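You operate a simulated robot arm through the tools that you are given. There is no shell and no other tool. Be economical: measure what you need, move in short steps, check, and stop when the job is done.

Carry out the task below with a simulated robot arm. There is one attempt and no reset: what you move stays moved.

JOB
Wipe the stage glass clean with the machine's blue pad, then cover it.
Fine: grey cover on the glass, pad back in its place, stage pushed in. Where these are worked on the way, their far stop is far enough and under half their travel is too little: stage. What is to be rubbed or washed off counts as gone when no trace of it is left.

The check looks at the end state, three seconds after you hand in, the way a careful person would. Anything else that was tipped, shoved, dropped, spilled or broken makes it a failure. Lids that push on must go on centred and level and be pressed home; caps that screw on are set level and turned clockwise until they are tight.

ROBOT AND FRAMES
A 7-joint arm with a fingered hand on a trunk, on a base that drives. Base frame: it is fixed to the floor where the robot stands at the start and does not move with it; the origin is under the middle of the robot, x ahead of it, y to its left, z up. Lengths are in m, angles in rad, forces in N, time in s.
With the tool pointing down near the work surface it reaches from about 0.1 to 0.56 m from the robot's upright axis, wherever it stands. Its first joint turns from -1.204 to 3.002 rad. Places, roughly: grey cover [-0.25, 1.25, 0.75]; stage [0.6, 0.1, 0.9]; stage glass [0.7, 0.1, 1]. Payload 3.4 kg.
Tool frame: the origin (TCP) lies between the finger pads and is the grasp point; the fingertips stand 0.025 m ahead of it; z points along the fingers, y is the line along which they close. Largest opening 0.088 m; the body of the gripper starts 0.029 m behind the TCP. The gripper is a hand of 5 fingers: y runs from the thumb to the fingers, the wrist lies at [-0.013, -0.097, -0.162] in the tool frame, and closing takes about 1.5 s.
Orientation is that of the tool frame in the base frame, as a unit quaternion [x, y, z, w]. With the fingers straight down and the wrist toward the robot, the tool's x, y and z point along [0, 1, 0], [1, 0, 0] and [0, 0, -1] of the base frame.

CONTROLS
- The arm moves only by the tool move_arm. Its argument "moves" is a list of rows, each a list of 7 numbers: the gripper command, from -1 (shut) to 1 (fully open), values between in proportion, then the shift along the tool's x, y, z in m, then the turn, a rotation vector about the tool's x, y, z in rad. In form: [[hand, x, y, z, ax, ay, az], ...]. A call has 1 to 12 rows; each row shifts and turns the commanded pose from where the row before left it, along the tool's axes as they then stand. Rows are played at 5 a second. More than 0.05 m and 0.15 rad between two rows, or a gripper value outside its range, and nothing of the call is played. Where a pose cannot be reached the arm comes as near as it can. A force on the tool above 90 N (or 10 N above the force at the start of the call, whichever is more), or a blocked arm, ends the call early, and 0.2 s more pass. Each finger travels about 0.153 m/s and halts on what it meets, pressing with about 26 N; the grip force reading is that of the motor and also rises with nothing between the fingers. The clock runs only during rows and for 0.2 s after the last one: add rows that do not move to give the fingers time. It gives the time, the measured TCP pose, the force on the tool (base axes), the opening and the grip force at its end, in the units of the frame above (readings bear some noise), with the torque about the TCP (base axes, N m) and any sound that the robot's microphone picked up, and new pictures: "show" is both (left out), scene, wrist or none.
- Cameras (640 x 400 px; columns grow to the right, rows downward): "scene" is now at [0.1283, 0.0026, 1.5537]; the picture's right is [-0.09, -1.00, -0.00], its down [-0.73, 0.06, -0.68] and it looks along [0.67, -0.06, -0.74] (base axes); focal length 252 px, centre (320, 200). "wrist" rides on the gripper at [0.059, -0.079, -0.105] in the tool frame; the picture's right is [-0.73, 0.32, -0.61], its down [-0.62, -0.68, 0.38] and it looks along [-0.29, 0.66, 0.70] (tool axes); focal length 234 px, centre (320, 200). There is no depth. A picture from a camera that has moved, and an enlarged one, comes with that camera's place and axes in the base frame and with its lens. The place of the scene camera against the robot may be out by one fixed shift of up to 0.012 m in any direction.
- lift_body(by): slides the trunk up (or, below 0, down) by that many m; the arm and the scene camera ride with it, the base frame stays. It gives what a move gives, with no picture.
- roll_base(legs): drives the robot by 1 to 6 legs, each [ahead, left, turn to the left] in m, m and rad, along the robot's own axes; the way and the turn of a leg run together, so that a leg with both is an arc; at most 1.5 m and 3.142 rad a leg. The arm and the cameras ride along, it lands a little off, and it stops where it bumps. It gives what a move gives, and a new picture of the scene camera.
- preshape(shape): the hand has 5 fingers and takes this shape, open, in about a second: jaw (thumb against the fingers, like two jaws); tri (thumb and two fingers); tip (a fingertip pinch); poke (one finger out to press); point (the index stretched); flat (the hand flat); cup (the hand cupped); fist (a fist). The gripper value then closes the fingers along that shape, each until it touches; the sizes above hold for jaw. It gives what a move gives, with no picture.
- pan_tilt(pan, tilt): turns the head with the scene camera to pan (to the left, within 1.501 rad either way) and tilt (down, from -0.506 to 1.204), counted from straight ahead of the robot. It gives what a move gives, and a new picture of the scene camera.
- close_up(camera, box): a new picture of the part [left, top, right, bottom] of that camera's present view, enlarged. No time passes.
- close_job(): hands the job in; it is judged then, once.

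Work in short steps. Places have to be worked out from the pictures, the camera data and where the tool is seen: move nearer, look again, correct. Check each grasp and each placing, and mend what went wrong. You have 120 turns and 260 pictures in all, those below and enlarged ones among them. Open the gripper and draw the arm clear of the work before you hand the job in, unless the task says otherwise; then end with one line.

The tools are called after "Emit:" as a command line: name --pt "numbers of a row" for each row, then --argument value for the rest, lists and objects as JSON in quotes. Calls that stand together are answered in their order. move_arm: Moves the arm, as the interface text tells. Its arguments: {"type":"object","properties":{"moves":{"type":"array"},"show":{"type":"string","enum":["both","scene","wrist","none"]}},"required":["moves"]} The other tools are called the same way: lift_body (by) slides the trunk up or down; preshape (shape) gives the hand a shape; roll_base (legs) drives the base; pan_tilt (pan, tilt) turns the head that bears the scene camera; close_up (camera, box) takes an enlarged picture of a part of a camera's view; close_job () hands the job in.

At the start:

```text
clock: 0.0
tcp_pos: [0.4545, -0.0332, 1.2367]
tcp_rot: [0.707, 0.707, 0.0, 0.0]
wrist_force: [0.3, -0.4, -0.2]
ft_torque: [-0.04, -0.04, -0.02]
finger_gap: 0.0878
grip_force: 0.0
shape: jaw
trunk travel left (down, up): [-0.825, 0.115]
robot x, y, heading: [0.0037, 0.0005, -0.003]
head pan, tilt: [-0.086, 0.827]
```

scene: 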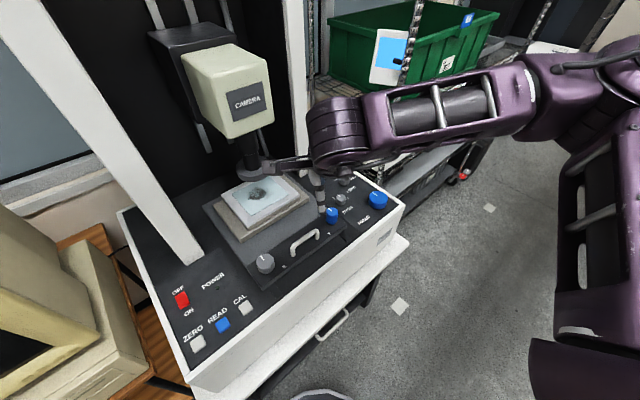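
wrist: 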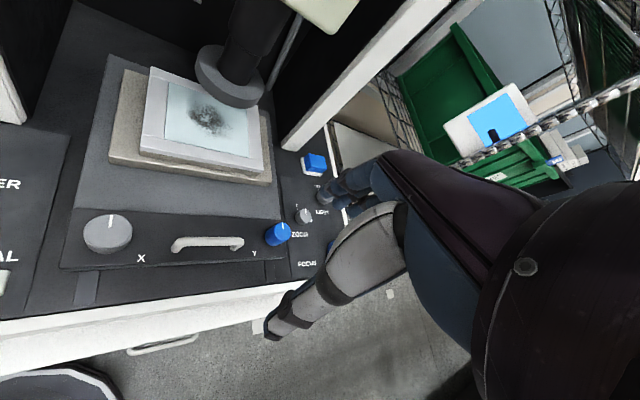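

The stage with its smudged glass is under the camera column; a blue block stands at right of it. I take enlarged views to tell the pad from the knobs.

Emit:
close_up --camera "wrist" --box '[60, 40, 380, 240]'

Emit:
close_up --camera "scene" --box '[160, 120, 420, 300]'

```text
2.00 times, centred on (220, 140) of wrist
camera zoom: at [0.3758, 0.0246, 1.3429], right [0.32, -0.73, 0.61], down [-0.68, -0.62, -0.38], along [0.66, -0.29, -0.7], focal length 468 px, centre (520, 320)
```

zoom: 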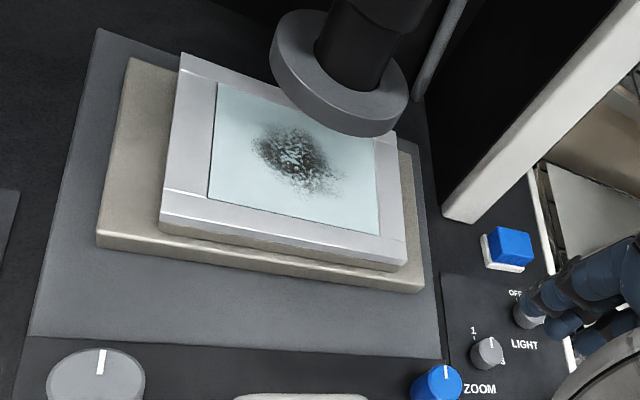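

```text
2.22 times, centred on (290, 210) of scene
camera zoom: at [0.1283, 0.0026, 1.5537], right [-0.09, -1.0, 0.0], down [-0.73, 0.06, -0.68], along [0.67, -0.06, -0.74], focal length 560 px, centre (387, 178)
```

zoom: 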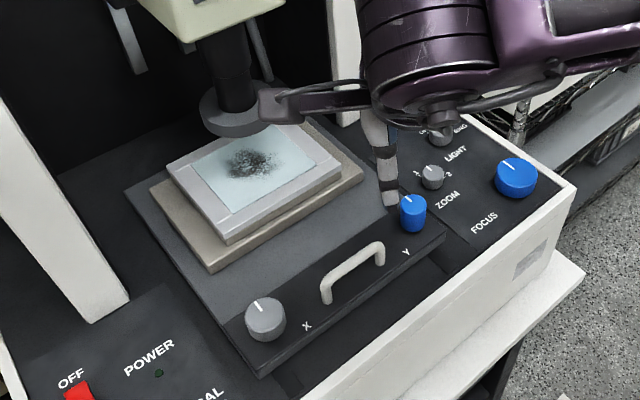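

Smudge lies near [0.656, 0.13, 1.02]; the pad seems the blue block on a white tray by the right post. Next I look around for the cover and the floor obstacles.

Emit:
pan_tilt --pan 1.5 --tilt 0.6

Emit:
pan_tilt --pan 0.7 --tilt 0.9

Emit:
pan_tilt --pan 0.1 --tilt 1.2

```text
clock: 1.7
tcp_pos: [0.4539, -0.0335, 1.2376]
tcp_rot: [0.707, 0.707, 0.0, 0.0]
wrist_force: [-0.1, -0.3, 0.2]
ft_torque: [0.0, 0.01, -0.01]
finger_gap: 0.0876
grip_force: 0.0
shape: jaw
trunk travel left (down, up): [-0.825, 0.115]
robot x, y, heading: [-0.0033, 0.0031, 0.0]
head pan, tilt: [1.499, 0.6]
camera scene: at [0.0557, 0.0975, 1.5729], right [1.0, -0.07, 0.0], down [-0.04, -0.56, -0.83], along [0.06, 0.82, -0.56], focal length 252 px, centre (320, 200)
```

scene: 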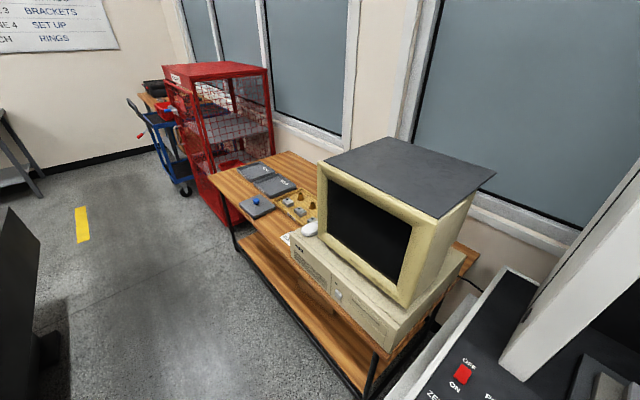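

```text
clock: 2.8
tcp_pos: [0.4543, -0.0336, 1.2365]
tcp_rot: [0.707, 0.707, 0.001, -0.001]
wrist_force: [0.0, 0.1, 0.7]
ft_torque: [0.0, 0.0, 0.0]
finger_gap: 0.0879
grip_force: 0.1
shape: jaw
trunk travel left (down, up): [-0.825, 0.115]
robot x, y, heading: [-0.0024, -0.002, 0.005]
head pan, tilt: [0.7, 0.901]
camera scene: at [0.107, 0.0581, 1.5481], right [0.64, -0.76, 0.0], down [-0.6, -0.51, -0.62], along [0.47, 0.4, -0.78], focal length 252 px, centre (320, 200)
```

scene: 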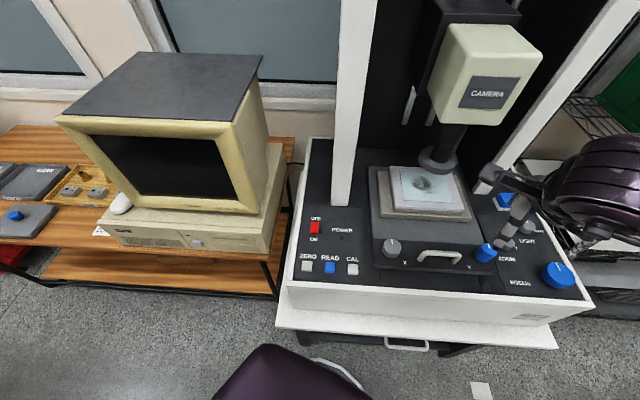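

```text
clock: 3.8
tcp_pos: [0.455, -0.0345, 1.2374]
tcp_rot: [0.707, 0.707, 0.0, 0.0]
wrist_force: [0.1, 0.6, 0.5]
ft_torque: [0.0, 0.02, 0.0]
finger_gap: 0.0876
grip_force: 0.1
shape: jaw
trunk travel left (down, up): [-0.825, 0.115]
robot x, y, heading: [-0.0019, -0.0031, -0.001]
head pan, tilt: [0.099, 1.201]
camera scene: at [0.1049, 0.0151, 1.5283], right [0.1, -0.99, 0.0], down [-0.93, -0.09, -0.36], along [0.36, 0.04, -0.93], focal length 252 px, centre (320, 200)
```

scene: 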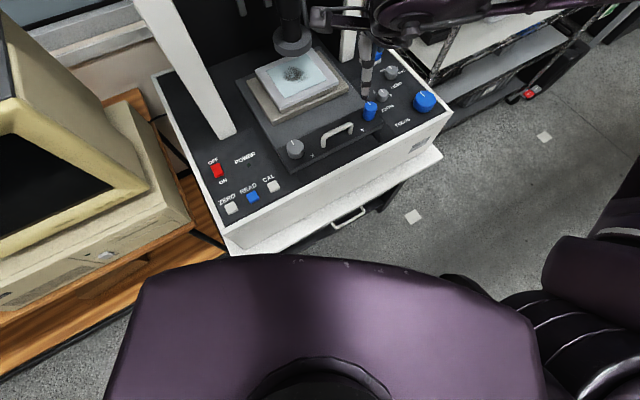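

The table to the left holds several grey flat things; I need to see which is the stage cover.

Emit:
pan_tilt --pan 1.5 --tilt 0.6

Emit:
close_up --camera "scene" --box '[220, 140, 340, 215]'

Emit:
close_up --camera "wrist" --box '[270, 130, 340, 174]'

```text
clock: 5.3
tcp_pos: [0.4549, -0.0327, 1.2377]
tcp_rot: [0.707, 0.707, 0.0, 0.0]
wrist_force: [-0.1, -0.2, 0.1]
ft_torque: [0.03, 0.0, -0.02]
finger_gap: 0.0875
grip_force: 0.0
shape: jaw
trunk travel left (down, up): [-0.825, 0.115]
robot x, y, heading: [0.0005, 0.0002, -0.004]
head pan, tilt: [1.499, 0.6]
camera scene: at [0.0557, 0.0975, 1.5729], right [1.0, -0.07, 0.0], down [-0.04, -0.56, -0.82], along [0.06, 0.82, -0.57], focal length 252 px, centre (320, 200)
```

scene: 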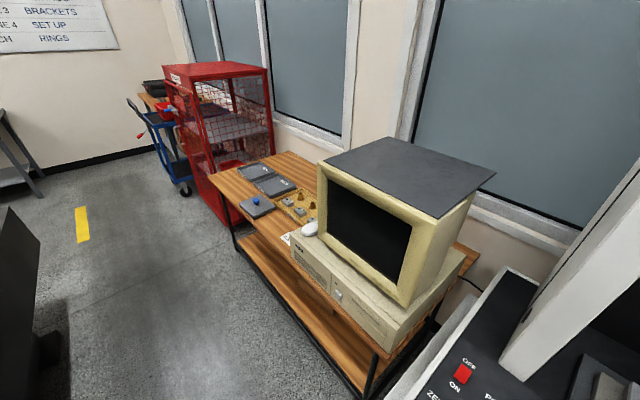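

```text
5.33 times, centred on (280, 178) of scene
camera zoom: at [0.0557, 0.0975, 1.5729], right [1.0, -0.07, 0.0], down [-0.04, -0.56, -0.82], along [0.06, 0.82, -0.57], focal length 1343 px, centre (533, 320)
```

zoom: 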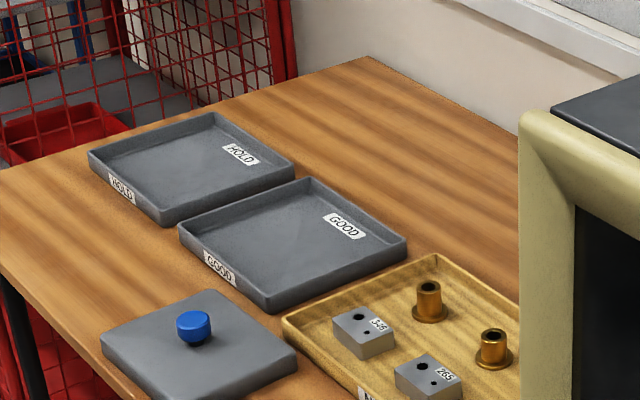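

```text
9.09 times, centred on (305, 152) of wrist
camera zoom: at [0.3758, 0.0246, 1.3429], right [0.32, -0.73, 0.61], down [-0.68, -0.62, -0.38], along [0.66, -0.29, -0.7], focal length 2129 px, centre (456, 636)
```

zoom: 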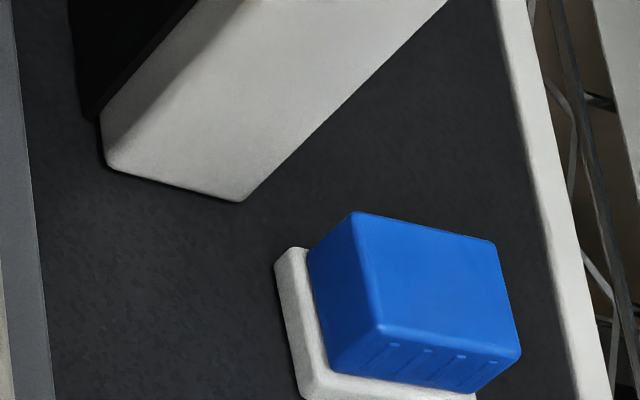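

The cover is the grey slab with the blue knob. The machine's depth axis points about [0.83, 0.56] (yaw ≈ 0.6), so I draw the arm back and then square up with the machine, shifted to the right.

Emit:
move_arm --pt "1 0 -0.04 0 0 0 0" --pt "1 0 -0.04 0 0 0 0" --pt "1 0 -0.04 0 0 0 0" --pt "1 0 -0.03 0 0 0 0" --pt "1 0 0 0 0 0 0" --show "none"

Emit:
pan_tilt --pan 0 --tilt 0.9

Emit:
roll_base --legs '[[0, 0, 0.6], [0, -0.36, 0]]'

```text
clock: 6.5
tcp_pos: [0.3387, -0.0086, 1.2507]
tcp_rot: [0.708, 0.706, -0.001, -0.002]
wrist_force: [-0.5, 0.0, -0.1]
ft_torque: [-0.01, -0.02, 0.04]
finger_gap: 0.0877
grip_force: 0.0
shape: jaw
out of reach, approached as far as the arm can: row 3, 4
trunk travel left (down, up): [-0.825, 0.115]
robot x, y, heading: [0.0009, -0.0035, -0.005]
head pan, tilt: [1.499, 0.6]
```

```text
clock: 8.1
tcp_pos: [0.3387, -0.0089, 1.2504]
tcp_rot: [0.707, 0.707, 0.0, -0.001]
wrist_force: [-0.2, 0.0, -0.8]
ft_torque: [0.0, 0.01, -0.01]
finger_gap: 0.0874
grip_force: 0.1
shape: jaw
trunk travel left (down, up): [-0.825, 0.115]
robot x, y, heading: [0.0004, 0.0033, 0.001]
head pan, tilt: [0.0, 0.901]
camera scene: at [0.1247, 0.0095, 1.5481], right [0.0, -1.0, 0.0], down [-0.78, 0.0, -0.62], along [0.62, 0.0, -0.78], focal length 252 px, centre (320, 200)
```

scene: 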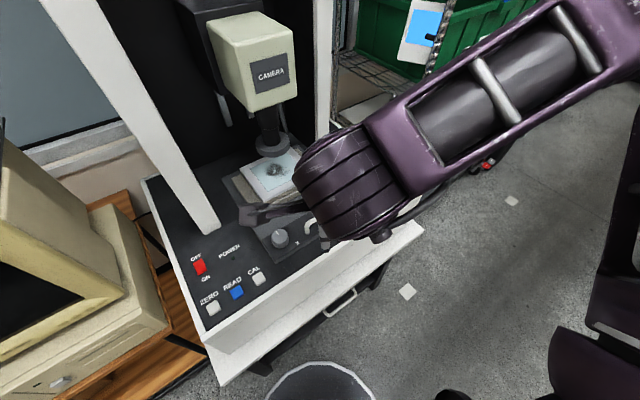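

```text
clock: 12.1
tcp_pos: [0.4868, -0.1123, 1.2513]
tcp_rot: [0.468, 0.884, -0.002, 0.001]
wrist_force: [-0.6, -0.3, 0.2]
ft_torque: [-0.03, 0.01, -0.03]
finger_gap: 0.0876
grip_force: 0.0
shape: jaw
trunk travel left (down, up): [-0.825, 0.115]
robot x, y, heading: [0.2003, -0.2953, 0.599]
head pan, tilt: [0.0, 0.901]
camera scene: at [0.3036, -0.2157, 1.5481], right [0.56, -0.83, 0.0], down [-0.65, -0.44, -0.62], along [0.51, 0.35, -0.78], focal length 252 px, centre (320, 200)
```

scene: 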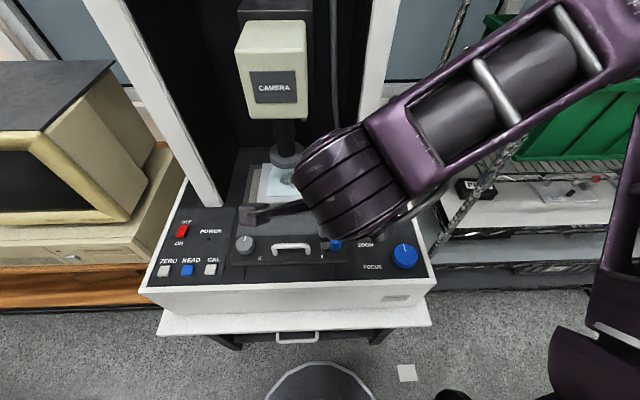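

The robot is now square with the machine (heading 0.599). I look through the wrist camera to locate handle and pad.

Emit:
move_arm --pt "1 0 0 0 0 0 0" --show "wrist"

Emit:
close_up --camera "scene" --box '[140, 120, 460, 380]'

```text
clock: 12.5
tcp_pos: [0.4856, -0.1105, 1.2508]
tcp_rot: [0.468, 0.884, -0.001, 0.0]
wrist_force: [-0.3, -0.2, 0.6]
ft_torque: [0.0, -0.01, 0.01]
finger_gap: 0.0877
grip_force: 0.0
shape: jaw
trunk travel left (down, up): [-0.825, 0.115]
robot x, y, heading: [0.2012, -0.2988, 0.596]
head pan, tilt: [0.0, 0.901]
camera wrist: at [0.3877, -0.1073, 1.3566], right [0.68, -0.42, 0.61], down [-0.21, -0.9, -0.38], along [0.71, 0.13, -0.7], focal length 234 px, centre (320, 200)
```

wrist: 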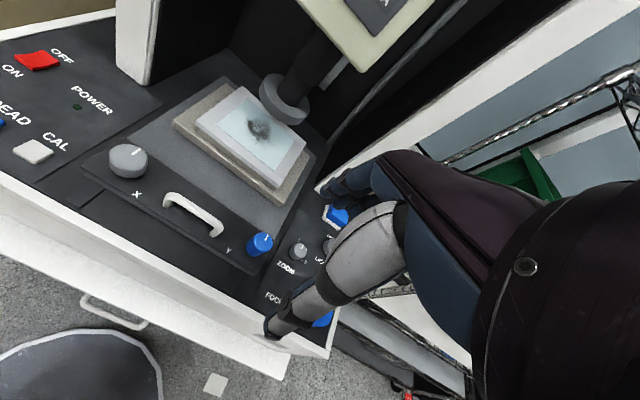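

```text
1.54 times, centred on (300, 250) of scene
camera zoom: at [0.3035, -0.2155, 1.5481], right [0.56, -0.83, 0.0], down [-0.65, -0.44, -0.62], along [0.51, 0.35, -0.78], focal length 387 px, centre (351, 123)
```

zoom: 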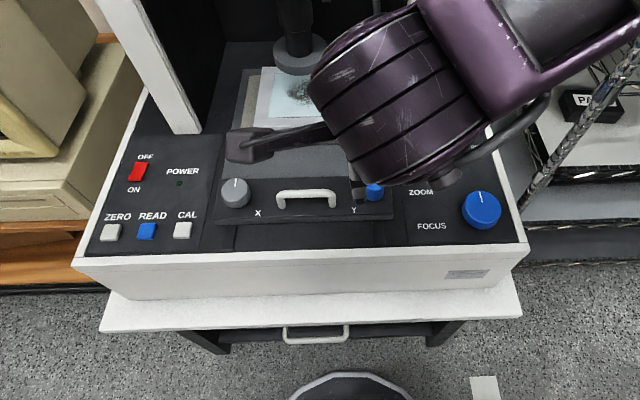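

Triangulating between the two wrist views: in machine axes (d = depth, u = right) handle top ≈ d 0.425, u 0.281, z 0.973; smudge ≈ d 0.608, u 0.265, z 1.024; pad ≈ d 0.637, u 0.527. I move above the handle and look.

Emit:
move_arm --pt "1 0.03 0.03 0.03 0 0 0" --pt "1 0.03 0.03 0.03 0 0 0" --pt "1 0.024 0.026 0.04 0 0 0" --pt "1 0 0 0.045 0 0 0" --pt "1 0 0 0.045 0 0 0" --pt "1 0 0 0 0 0 0"

```text
refused: row 1 steps farther than a row can; nothing moved
```

That step was slightly too long; I use smaller ones.

Emit:
move_arm --pt "1 0.028 0.028 0.028 0 0 0" --pt "1 0.028 0.028 0.028 0 0 0" --pt "1 0.028 0.03 0.028 0 0 0" --pt "1 0 0 0.045 0 0 0" --pt "1 0 0 0.045 0 0 0" --pt "1 0 0 0.02 0 0 0" --pt "1 0 0 0 0 0 0"

```text
clock: 14.1
tcp_pos: [0.5088, 0.0054, 1.057]
tcp_rot: [0.468, 0.884, -0.001, -0.001]
wrist_force: [-0.1, -0.3, -0.3]
ft_torque: [-0.01, 0.01, 0.03]
finger_gap: 0.0876
grip_force: 0.1
shape: jaw
trunk travel left (down, up): [-0.825, 0.115]
robot x, y, heading: [0.2003, -0.2975, 0.601]
head pan, tilt: [0.0, 0.901]
camera scene: at [0.304, -0.2165, 1.5481], right [0.56, -0.83, 0.0], down [-0.65, -0.44, -0.62], along [0.51, 0.35, -0.78], focal length 252 px, centre (320, 200)
camera wrist: at [0.4104, 0.0091, 1.162], right [0.68, -0.42, 0.61], down [-0.21, -0.9, -0.38], along [0.71, 0.13, -0.7], focal length 234 px, centre (320, 200)
```

scene: 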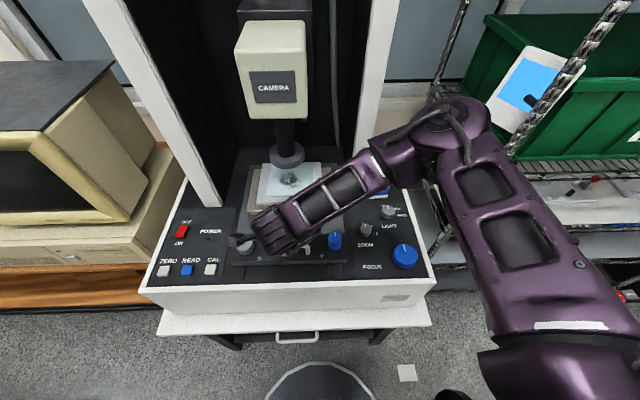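
wrist: 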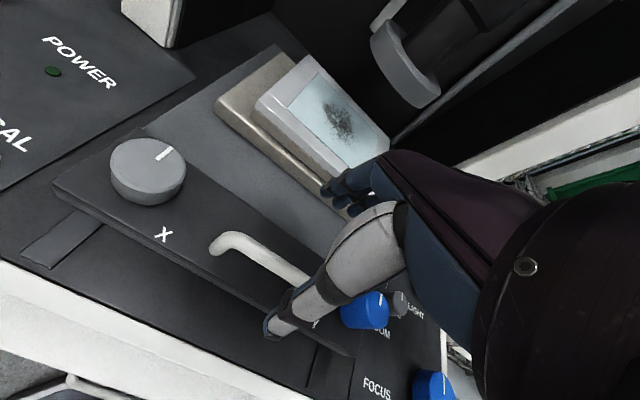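

TCP sits at d 0.423, u 0.283, right above the bar's middle. I descend about 8.5 cm with the hand open and check.

Emit:
move_arm --pt "1 0 0 0.03 0 0 0" --pt "1 0 0 0.03 0 0 0" --pt "1 0 0 0.025 0 0 0" --pt "1 0 0 0 0 0 0"

Emit:
close_up --camera "scene" --box '[220, 150, 420, 275]'

```text
clock: 15.1
tcp_pos: [0.5087, 0.0048, 0.9731]
tcp_rot: [0.469, 0.883, 0.0, 0.0]
wrist_force: [-0.4, -0.3, 10.9]
ft_torque: [0.2, -0.45, -0.05]
finger_gap: 0.0871
grip_force: 0.1
shape: jaw
trunk travel left (down, up): [-0.825, 0.115]
robot x, y, heading: [0.2001, -0.2992, 0.597]
head pan, tilt: [0.0, 0.901]
camera scene: at [0.3027, -0.2175, 1.5484], right [0.56, -0.83, 0.0], down [-0.65, -0.44, -0.62], along [0.51, 0.35, -0.78], focal length 252 px, centre (320, 200)
camera wrist: at [0.4106, 0.0091, 1.0778], right [0.67, -0.42, 0.61], down [-0.21, -0.9, -0.38], along [0.71, 0.13, -0.7], focal length 234 px, centre (320, 200)
```

scene: 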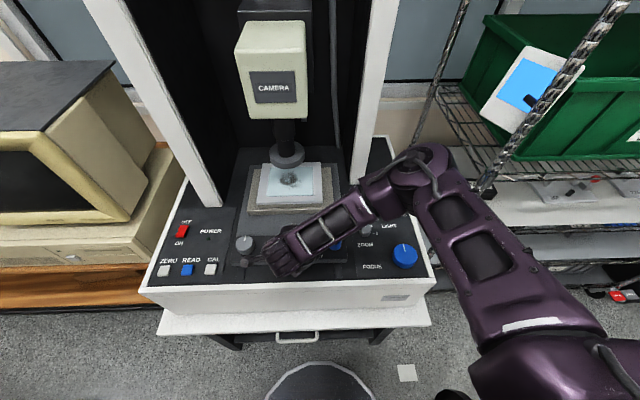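
wrist: 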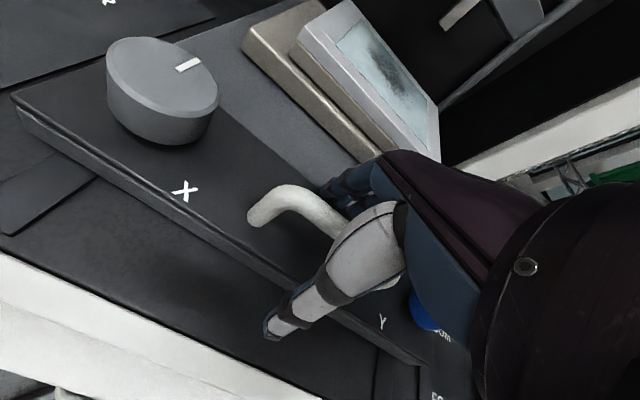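

```text
3.20 times, centred on (320, 212) of scene
camera zoom: at [0.3027, -0.2175, 1.5484], right [0.56, -0.83, 0.0], down [-0.65, -0.44, -0.62], along [0.51, 0.35, -0.78], focal length 806 px, centre (320, 160)
```

zoom: 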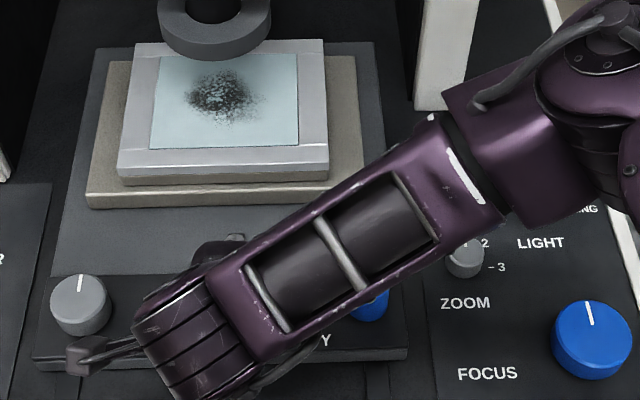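

The far fingers touch the plate lightly (10.9 N). I lift 3 mm and close on the bar.

Emit:
move_arm --pt "1 0 0 -0.003 0 0 0" --pt "-1 0 0 0 0 0 0" --pt "-1 0 0 0 0 0 0" --pt "-1 0 0 0 0 0 0" --pt "-1 0 0 0 0 0 0" --pt "-1 0 0 0 0 0 0" --pt "-1 0 0 0 0 0 0" --pt "-1 0 0 0 0 0 0" --show "wrist"

```text
clock: 16.9
tcp_pos: [0.5029, 0.0019, 0.9776]
tcp_rot: [0.467, 0.884, -0.001, 0.001]
wrist_force: [-28.6, -19.1, -12.5]
ft_torque: [0.23, -0.32, 0.04]
finger_gap: 0.0023
grip_force: 26.3
shape: jaw
trunk travel left (down, up): [-0.825, 0.115]
robot x, y, heading: [0.2031, -0.2973, 0.6]
head pan, tilt: [0.0, 0.901]
camera wrist: at [0.4046, 0.0054, 1.0817], right [0.68, -0.42, 0.61], down [-0.21, -0.9, -0.38], along [0.71, 0.13, -0.7], focal length 234 px, centre (320, 200)
```

wrist: 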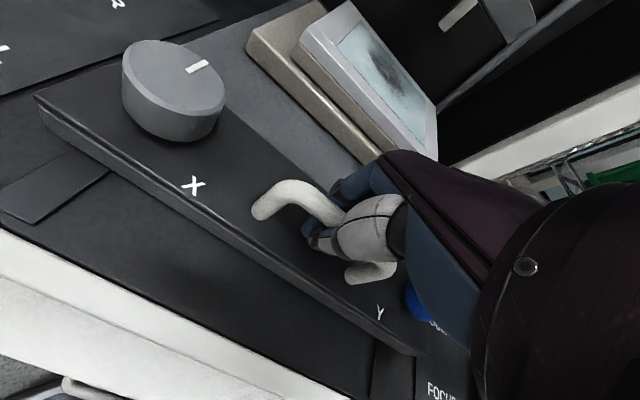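

The fingers are hooked round the bar. I pull toward the robot along −d in small steps.

Emit:
move_arm --pt "-1 0 -0.015 0 0 0 0" --pt "-1 0 -0.015 0 0 0 0" --pt "-1 0 -0.015 0 0 0 0" --pt "-1 0 -0.015 0 0 0 0" --pt "-1 0 0 0 0 0 0"

```text
clock: 18.1
tcp_pos: [0.4609, -0.0287, 0.9757]
tcp_rot: [0.468, 0.884, -0.001, -0.001]
wrist_force: [-0.3, -0.6, -1.7]
ft_torque: [0.03, -0.06, 0.12]
finger_gap: 0.0045
grip_force: 25.9
shape: jaw
trunk travel left (down, up): [-0.825, 0.115]
robot x, y, heading: [0.1996, -0.2985, 0.594]
head pan, tilt: [0.0, 0.901]
camera scene: at [0.3049, -0.2165, 1.548], right [0.56, -0.83, 0.0], down [-0.65, -0.44, -0.62], along [0.51, 0.35, -0.78], focal length 252 px, centre (320, 200)
camera wrist: at [0.3628, -0.025, 1.0806], right [0.68, -0.42, 0.61], down [-0.21, -0.9, -0.38], along [0.7, 0.13, -0.7], focal length 234 px, centre (320, 200)
```

scene: 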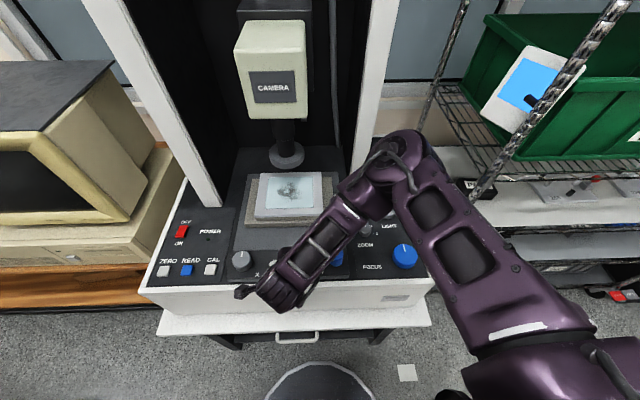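
wrist: 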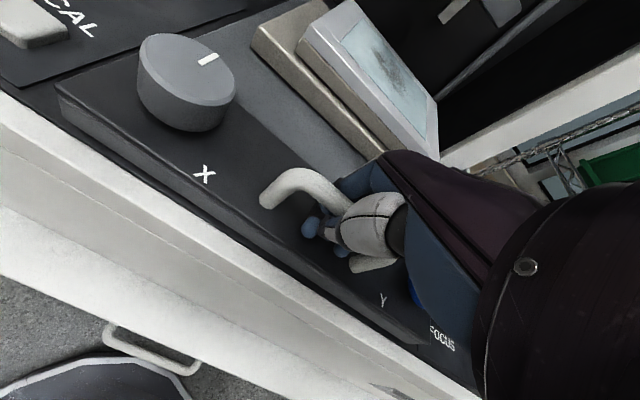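

The stage slides easily and has come out about 5 cm. I keep pulling until it stops.

Emit:
move_arm --pt "-1 0 -0.015 0 0 0 0" --pt "-1 0 -0.015 0 0 0 0" --pt "-1 0 -0.015 0 0 0 0" --pt "-1 0 -0.015 0 0 0 0" --pt "-1 0 -0.015 0 0 0 0" --pt "-1 0 0 0 0 0 0"

```text
clock: 19.5
tcp_pos: [0.3976, -0.072, 0.9747]
tcp_rot: [0.468, 0.884, -0.002, -0.002]
wrist_force: [-1.4, -4.4, -2.5]
ft_torque: [0.04, 0.02, 0.1]
finger_gap: 0.0043
grip_force: 25.7
shape: jaw
trunk travel left (down, up): [-0.825, 0.115]
robot x, y, heading: [0.2007, -0.2983, 0.594]
head pan, tilt: [0.0, 0.901]
camera scene: at [0.3044, -0.2174, 1.5481], right [0.56, -0.83, 0.0], down [-0.65, -0.44, -0.62], along [0.51, 0.35, -0.78], focal length 252 px, centre (320, 200)
camera wrist: at [0.2999, -0.0675, 1.0807], right [0.68, -0.42, 0.61], down [-0.21, -0.9, -0.38], along [0.7, 0.13, -0.7], focal length 234 px, centre (320, 200)
```

scene: 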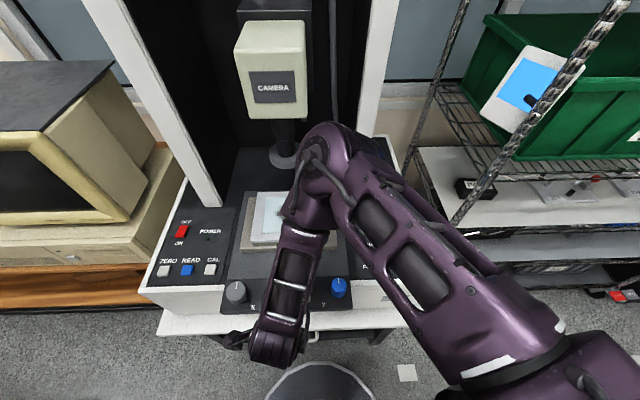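
wrist: 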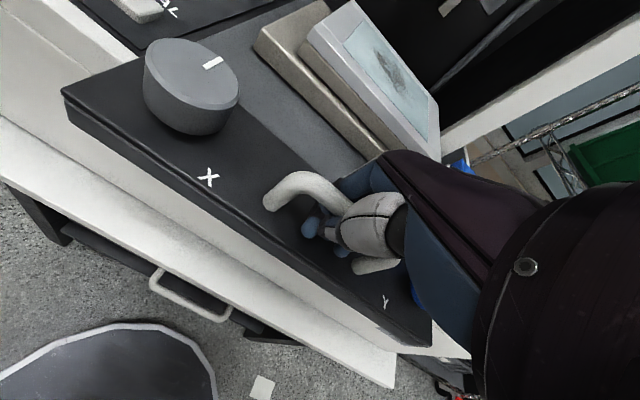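

Out about 13 cm with only light force; I continue to feel for the stop.

Emit:
move_arm --pt "-1 0 -0.012 0 0 0 0" --pt "-1 0 -0.012 0 0 0 0" --pt "-1 0 -0.012 0 0 0 0" --pt "-1 0 0 0 0 0 0" --show "wrist"

```text
clock: 20.5
tcp_pos: [0.3957, -0.073, 0.9765]
tcp_rot: [0.467, 0.884, -0.004, -0.002]
wrist_force: [0.3, 3.2, -4.8]
ft_torque: [-0.04, 0.08, 0.21]
finger_gap: 0.0044
grip_force: 25.7
shape: jaw
out of reach, approached as far as the arm can: row 1, 2, 3
trunk travel left (down, up): [-0.825, 0.115]
robot x, y, heading: [0.1982, -0.2973, 0.595]
head pan, tilt: [0.0, 0.901]
camera wrist: at [0.2993, -0.0698, 1.0816], right [0.68, -0.42, 0.6], down [-0.21, -0.9, -0.38], along [0.7, 0.13, -0.7], focal length 234 px, centre (320, 200)
```

wrist: 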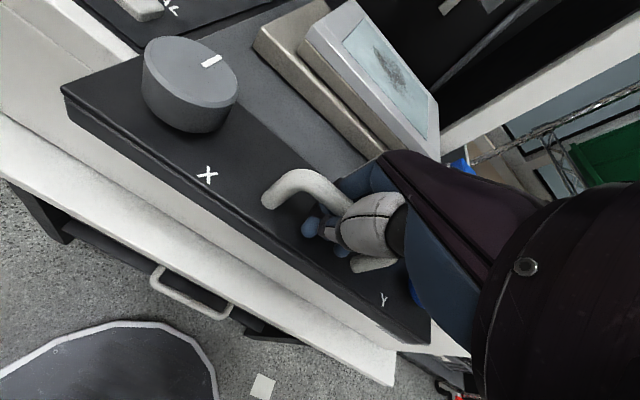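

That is the arm's own near limit, not the stage's stop. I back the base by 4 cm while holding the bar, and watch the force.

Emit:
roll_base --legs '[[-0.04, 0, 0]]'

```text
clock: 21.4
tcp_pos: [0.3691, -0.0938, 0.975]
tcp_rot: [0.469, 0.883, -0.004, -0.001]
wrist_force: [21.5, 13.4, 1.8]
ft_torque: [-0.13, 0.28, 0.16]
finger_gap: 0.0056
grip_force: 26.3
shape: jaw
trunk travel left (down, up): [-0.825, 0.115]
robot x, y, heading: [0.1664, -0.3173, 0.599]
head pan, tilt: [0.0, 0.901]
camera scene: at [0.2758, -0.2349, 1.5476], right [0.56, -0.83, 0.0], down [-0.65, -0.44, -0.62], along [0.51, 0.35, -0.79], focal length 252 px, centre (320, 200)
```

scene: 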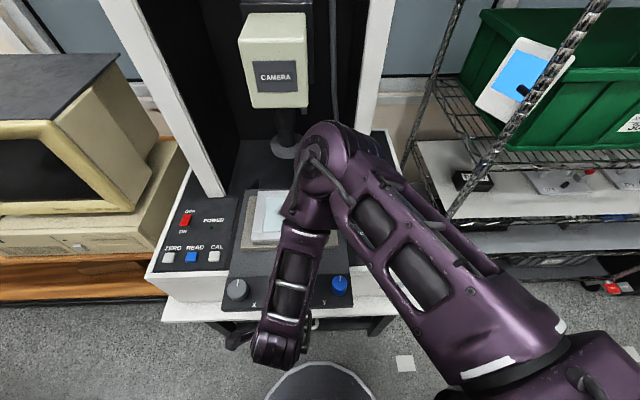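

The force has risen to 25 N at ~16 cm out: that is the stop. I open the hand and rise.

Emit:
move_arm --pt "-1 0 0.003 0 0 0 0" --pt "1 0 0 0 0 0 0" --pt "1 0 0 0 0 0 0" --pt "1 0 0 0 0 0 0" --pt "1 0 0 0 0 0 0" --pt "1 0 0 -0.03 0 0 0" --pt "1 0 0 -0.04 0 0 0" --pt "1 0 0 -0.04 0 0 0" --pt "1 0 0 -0.04 0 0 0" --pt "1 0 0 0 0 0 0"

```text
clock: 23.6
tcp_pos: [0.3688, -0.0945, 1.1266]
tcp_rot: [0.469, 0.883, 0.0, 0.001]
wrist_force: [0.0, 0.3, -0.1]
ft_torque: [0.02, 0.03, 0.0]
finger_gap: 0.0878
grip_force: 0.1
shape: jaw
trunk travel left (down, up): [-0.825, 0.115]
robot x, y, heading: [0.1674, -0.3234, 0.595]
head pan, tilt: [0.0, 0.901]
camera scene: at [0.2712, -0.2381, 1.5481], right [0.56, -0.83, 0.0], down [-0.65, -0.44, -0.62], along [0.51, 0.35, -0.78], focal length 252 px, centre (320, 200)
camera wrist: at [0.271, -0.0904, 1.2321], right [0.68, -0.42, 0.61], down [-0.22, -0.9, -0.38], along [0.71, 0.13, -0.7], focal length 234 px, centre (320, 200)
```

scene: 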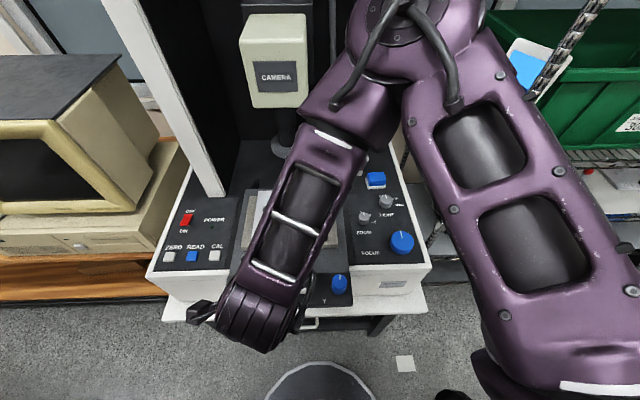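
wrist: 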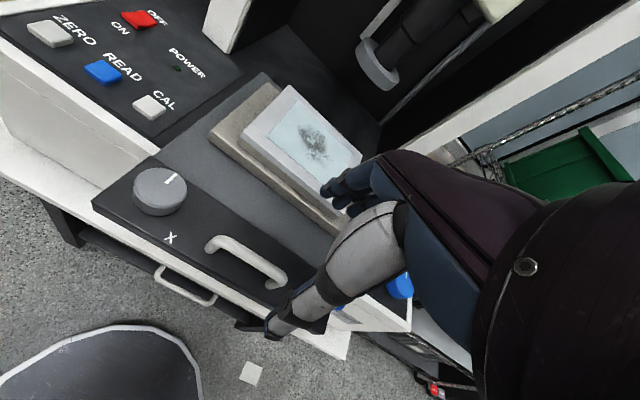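

Stage is fully out, and the pad on its white tray is now visible. I shift the base right and slightly ahead so the pad comes into reach.

Emit:
close_up --camera "scene" --box '[330, 150, 430, 212]'

Emit:
roll_base --legs '[[0, -0.19, 0], [0.05, 0, 0]]'

```text
6.40 times, centred on (380, 181) of scene
camera zoom: at [0.2712, -0.2381, 1.5481], right [0.56, -0.83, 0.0], down [-0.65, -0.44, -0.62], along [0.51, 0.35, -0.78], focal length 1611 px, centre (-64, 322)
```

zoom: 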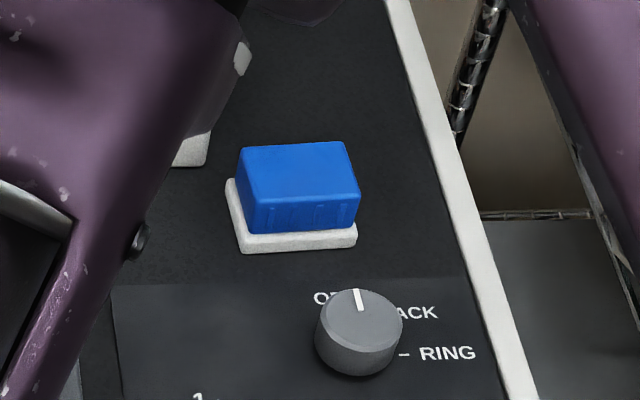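

```text
clock: 25.6
tcp_pos: [0.5147, -0.2274, 1.1269]
tcp_rot: [0.469, 0.883, 0.0, 0.001]
wrist_force: [-0.3, 0.0, -0.3]
ft_torque: [-0.01, -0.04, 0.0]
finger_gap: 0.0879
grip_force: 0.1
shape: jaw
trunk travel left (down, up): [-0.825, 0.115]
robot x, y, heading: [0.3148, -0.4471, 0.598]
head pan, tilt: [0.0, 0.901]
camera scene: at [0.4157, -0.371, 1.5485], right [0.56, -0.83, 0.0], down [-0.65, -0.44, -0.62], along [0.52, 0.35, -0.78], focal length 252 px, centre (320, 200)
```

scene: 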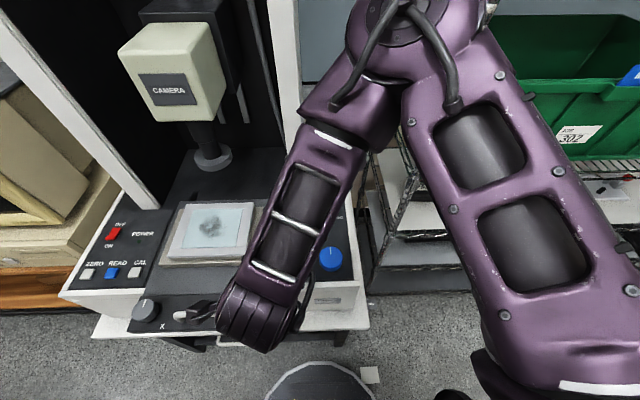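

Base moved without bump (robot at d 0.008, u 0.547). Pad estimated at d 0.645, u 0.529, top z ≈ 0.965, about 5.5 × 4 cm. I bring the hand forward with a forward tilt for more reach, stopping short to look.

Emit:
move_arm --pt "1 -0.012 0.045 0 0 0 0" --pt "1 -0.012 0.045 0 0 0 0" --pt "1 -0.013 0.045 0 0 0 0" --pt "1 -0.013 0.045 0 0 0 0" --pt "1 0 0.03 0 -0.13 0 0" --pt "1 0 0.02 0 -0.13 0 0" --pt "1 0 0 0 -0.13 0 0" --pt "1 0 0 0 0 0 0"

```text
clock: 27.4
tcp_pos: [0.736, -0.1377, 1.1281]
tcp_rot: [0.46, 0.867, 0.171, 0.091]
wrist_force: [-0.3, 0.2, 0.8]
ft_torque: [0.0, 0.03, 0.0]
finger_gap: 0.0877
grip_force: 0.0
shape: jaw
trunk travel left (down, up): [-0.825, 0.115]
robot x, y, heading: [0.3174, -0.448, 0.591]
head pan, tilt: [0.0, 0.901]
camera scene: at [0.4195, -0.3692, 1.5481], right [0.56, -0.83, 0.0], down [-0.65, -0.44, -0.62], along [0.51, 0.35, -0.78], focal length 252 px, centre (320, 200)
camera wrist: at [0.6099, -0.1535, 1.1954], right [0.46, -0.56, 0.68], down [-0.05, -0.79, -0.61], along [0.88, 0.25, -0.39], focal length 234 px, centre (320, 200)
```

scene: 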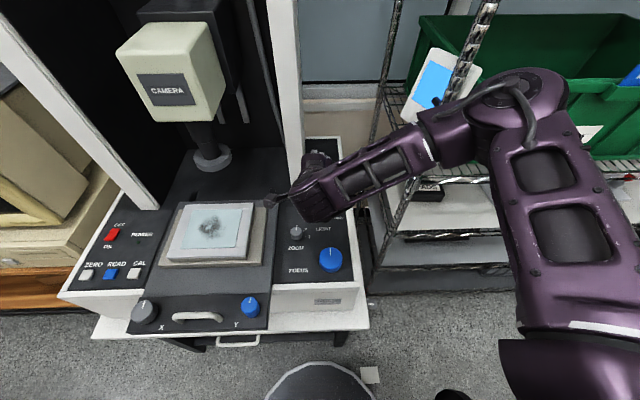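
wrist: 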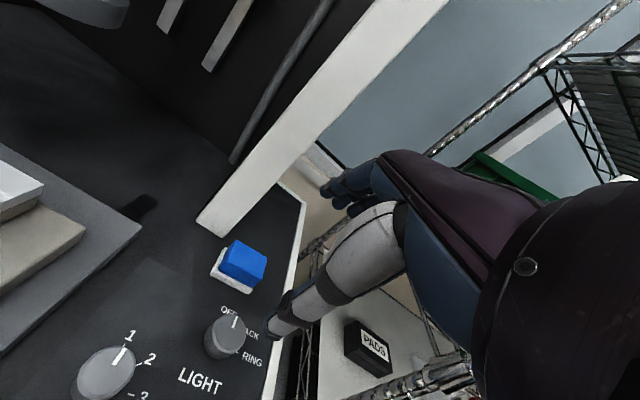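

TCP at d 0.530, u 0.529 and tilt is fine. I advance and lower a bit for a second, closer wrist view of the pad.

Emit:
move_arm --pt "1 -0.012 0.035 0 0 0 0" --pt "1 0 0.04 0.015 0 0 0" --pt "1 0 0.02 0.02 0 0 0" --pt "1 0 0 0 0 0 0"

Emit:
close_up --camera "scene" --box '[260, 120, 380, 195]'

```text
clock: 28.4
tcp_pos: [0.8266, -0.0929, 1.1334]
tcp_rot: [0.46, 0.867, 0.17, 0.09]
wrist_force: [-0.6, -0.5, 0.3]
ft_torque: [-0.01, -0.03, -0.04]
finger_gap: 0.0877
grip_force: 0.1
shape: jaw
trunk travel left (down, up): [-0.825, 0.115]
robot x, y, heading: [0.3137, -0.4512, 0.595]
head pan, tilt: [0.0, 0.901]
camera scene: at [0.4192, -0.3702, 1.5482], right [0.56, -0.83, 0.0], down [-0.65, -0.44, -0.62], along [0.51, 0.35, -0.78], focal length 252 px, centre (320, 200)
camera wrist: at [0.7006, -0.1071, 1.2003], right [0.46, -0.56, 0.68], down [-0.05, -0.79, -0.61], along [0.88, 0.25, -0.4], focal length 234 px, centre (320, 200)
```

scene: 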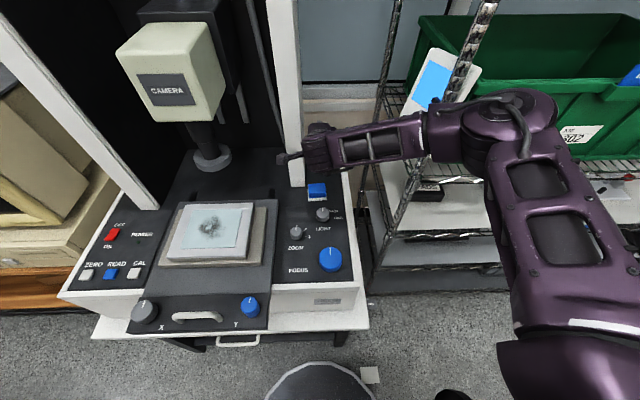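
wrist: 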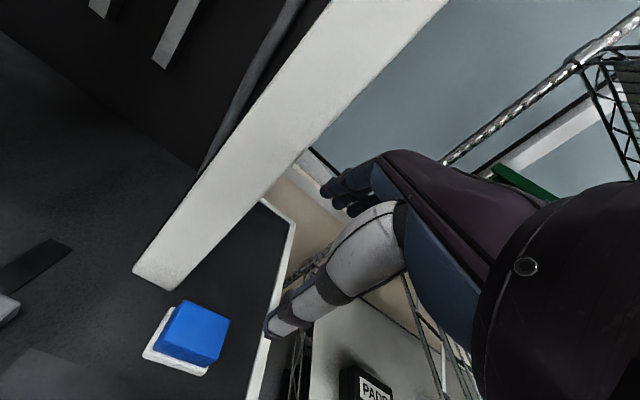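

```text
5.33 times, centred on (320, 158) of scene
camera zoom: at [0.4192, -0.3702, 1.5482], right [0.56, -0.83, 0.0], down [-0.65, -0.44, -0.62], along [0.51, 0.35, -0.78], focal length 1343 px, centre (320, 427)
```

zoom: 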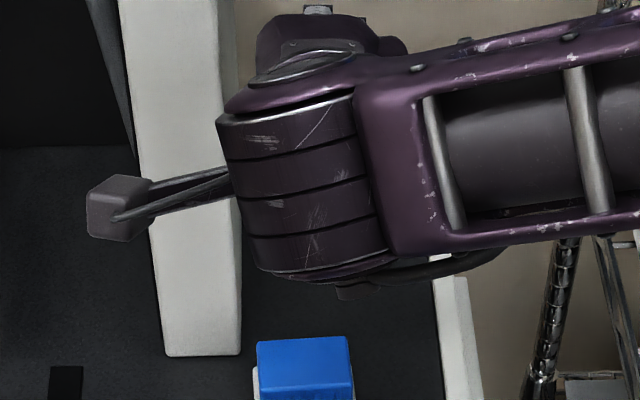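

Pad top triangulates to d ≈ 0.654, u ≈ 0.546, z ≈ 0.94–0.96, with the post just behind-left of it. I narrow the opening a little, and lower toward it 10 cm to check both reach and alignment.

Emit:
move_arm --pt "0.6 0 -0.007 0.034 0 0 0" --pt "0.6 0 -0.007 0.033 0 0 0" --pt "0.6 0 -0.006 0.033 0 0 0" --pt "0.6 0 0 0 0 0 0"

Emit:
close_up --camera "scene" --box '[260, 130, 380, 205]'

```text
clock: 29.4
tcp_pos: [0.8432, -0.0809, 1.0315]
tcp_rot: [0.461, 0.866, 0.17, 0.09]
wrist_force: [0.3, -0.2, -0.8]
ft_torque: [-0.01, -0.05, 0.02]
finger_gap: 0.0705
grip_force: 0.0
shape: jaw
trunk travel left (down, up): [-0.825, 0.115]
robot x, y, heading: [0.3169, -0.4489, 0.597]
head pan, tilt: [0.0, 0.901]
camera scene: at [0.4194, -0.3698, 1.5481], right [0.56, -0.83, 0.0], down [-0.65, -0.44, -0.62], along [0.51, 0.35, -0.78], focal length 252 px, centre (320, 200)
camera wrist: at [0.7169, -0.0958, 1.0987], right [0.46, -0.56, 0.68], down [-0.05, -0.79, -0.61], along [0.88, 0.25, -0.4], focal length 234 px, centre (320, 200)
```

scene: 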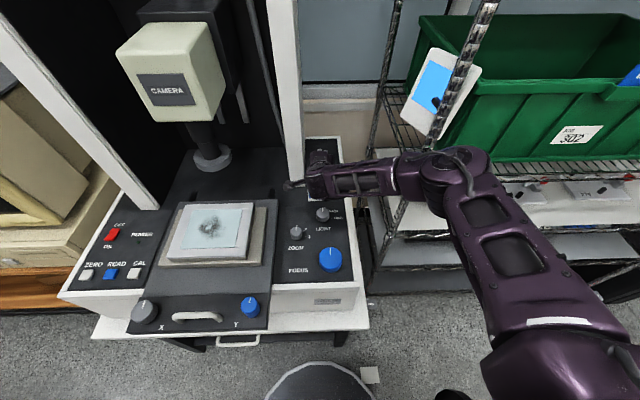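
wrist: 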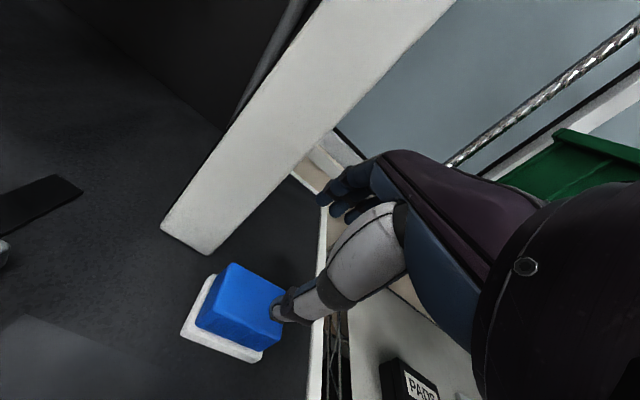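

```text
5.33 times, centred on (320, 168) of scene
camera zoom: at [0.4194, -0.3698, 1.5481], right [0.56, -0.83, 0.0], down [-0.65, -0.44, -0.62], along [0.51, 0.35, -0.78], focal length 1343 px, centre (320, 373)
```

zoom: 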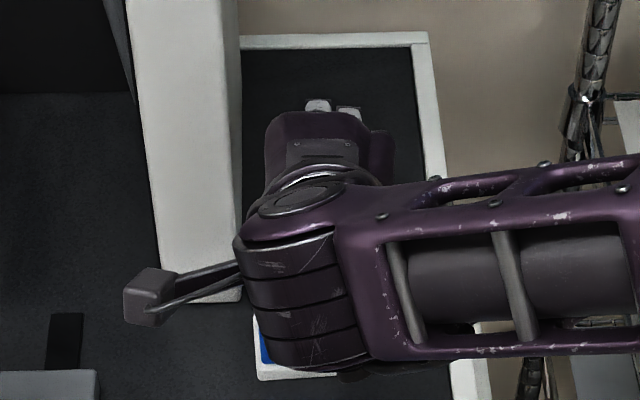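

Refined pad top: d 0.661, u 0.549, z ≈ 0.925. I go down 7 cm more and correct sideways.

Emit:
move_arm --pt "0.6 -0.004 -0.009 0.034 0 0 0" --pt "0.6 -0.003 -0.008 0.034 0 0 0" --pt "0.6 0 0 0 0 0 0"

Emit:
close_up --camera "wrist" --box '[160, 150, 480, 350]'

```text
clock: 30.2
tcp_pos: [0.8558, -0.0812, 0.9612]
tcp_rot: [0.46, 0.867, 0.169, 0.09]
wrist_force: [-0.9, -0.2, 2.5]
ft_torque: [-0.05, 0.06, 0.0]
finger_gap: 0.0705
grip_force: 0.2
shape: jaw
trunk travel left (down, up): [-0.825, 0.115]
robot x, y, heading: [0.3147, -0.4477, 0.595]
head pan, tilt: [0.0, 0.901]
camera scene: at [0.4213, -0.3691, 1.5479], right [0.56, -0.83, 0.0], down [-0.65, -0.44, -0.62], along [0.51, 0.35, -0.78], focal length 252 px, centre (320, 200)
camera wrist: at [0.7302, -0.0963, 1.0282], right [0.47, -0.56, 0.68], down [-0.05, -0.79, -0.61], along [0.88, 0.25, -0.4], focal length 234 px, centre (320, 200)
```

scene: 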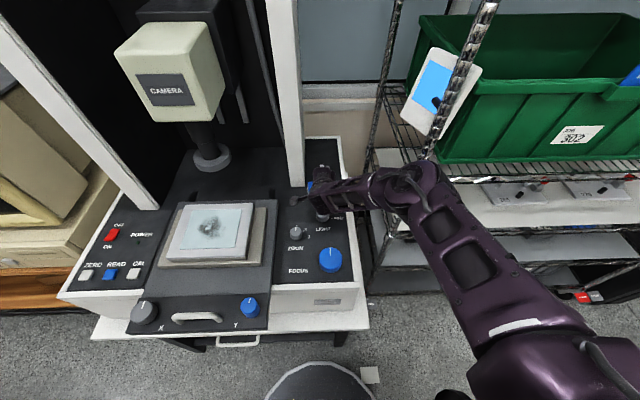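
wrist: 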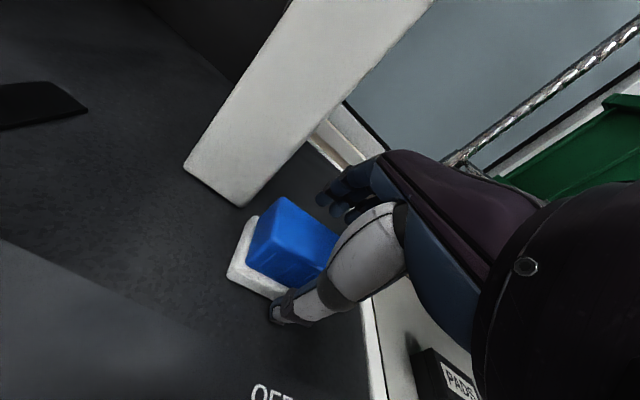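

```text
2.00 times, centred on (320, 250) of wrist
camera zoom: at [0.7302, -0.0963, 1.0282], right [0.47, -0.56, 0.68], down [-0.05, -0.79, -0.61], along [0.88, 0.25, -0.4], focal length 468 px, centre (320, 100)
```

zoom: 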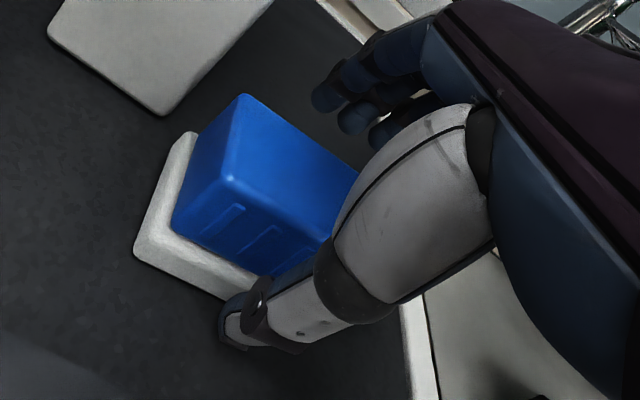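

A corner-based triangulation (same pad corner in the last two wrist views) puts the pad top at d 0.632, u 0.538, z 0.967, so the hand is ~3 cm too far ahead. I rise, shift back, and reduce the tilt.

Emit:
move_arm --pt "0.6 0 0.015 -0.037 0 0 0" --pt "0.6 0.006 -0.025 -0.01 0 0 0" --pt "0.6 0 0 0 0.13 0 0" --pt "0.6 0 0 0 0 0 0"

Emit:
close_up --camera "wrist" --box '[160, 150, 480, 350]'

```text
clock: 31.2
tcp_pos: [0.8307, -0.092, 1.0032]
tcp_rot: [0.466, 0.876, 0.113, 0.06]
wrist_force: [-0.8, 0.2, -0.2]
ft_torque: [0.03, -0.02, -0.03]
finger_gap: 0.0707
grip_force: 0.1
shape: jaw
trunk travel left (down, up): [-0.825, 0.115]
robot x, y, heading: [0.3171, -0.4533, 0.595]
head pan, tilt: [0.0, 0.901]
camera scene: at [0.4196, -0.3697, 1.5481], right [0.56, -0.83, 0.0], down [-0.65, -0.44, -0.62], along [0.51, 0.35, -0.78], focal length 252 px, centre (320, 200)
camera wrist: at [0.7117, -0.101, 1.0842], right [0.54, -0.51, 0.67], down [-0.12, -0.83, -0.54], along [0.84, 0.21, -0.51], focal length 234 px, centre (320, 200)
```

scene: 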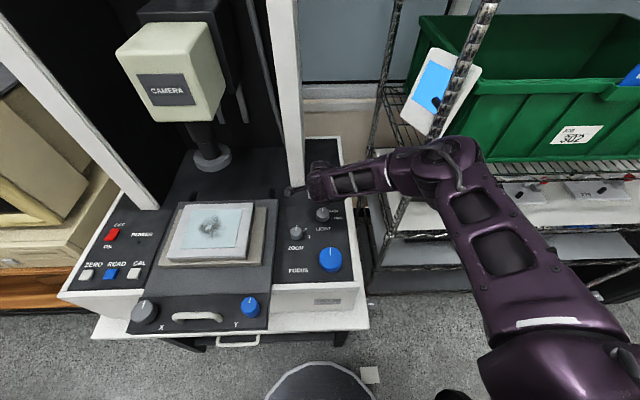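
wrist: 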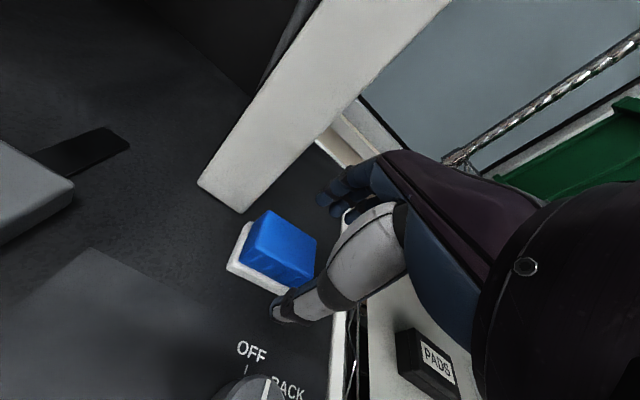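

```text
2.00 times, centred on (320, 250) of wrist
camera zoom: at [0.7117, -0.101, 1.0842], right [0.54, -0.51, 0.67], down [-0.12, -0.83, -0.54], along [0.84, 0.21, -0.51], focal length 468 px, centre (320, 100)
```

zoom: 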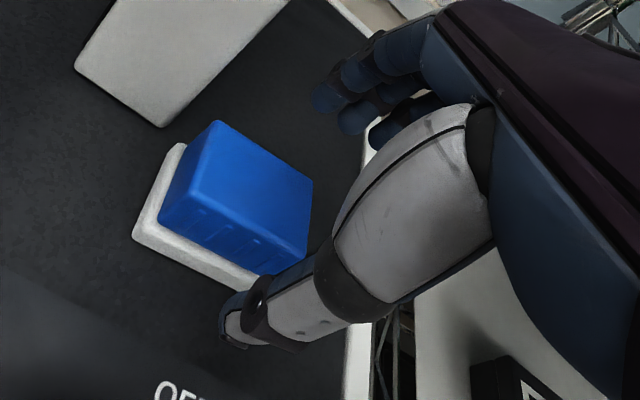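

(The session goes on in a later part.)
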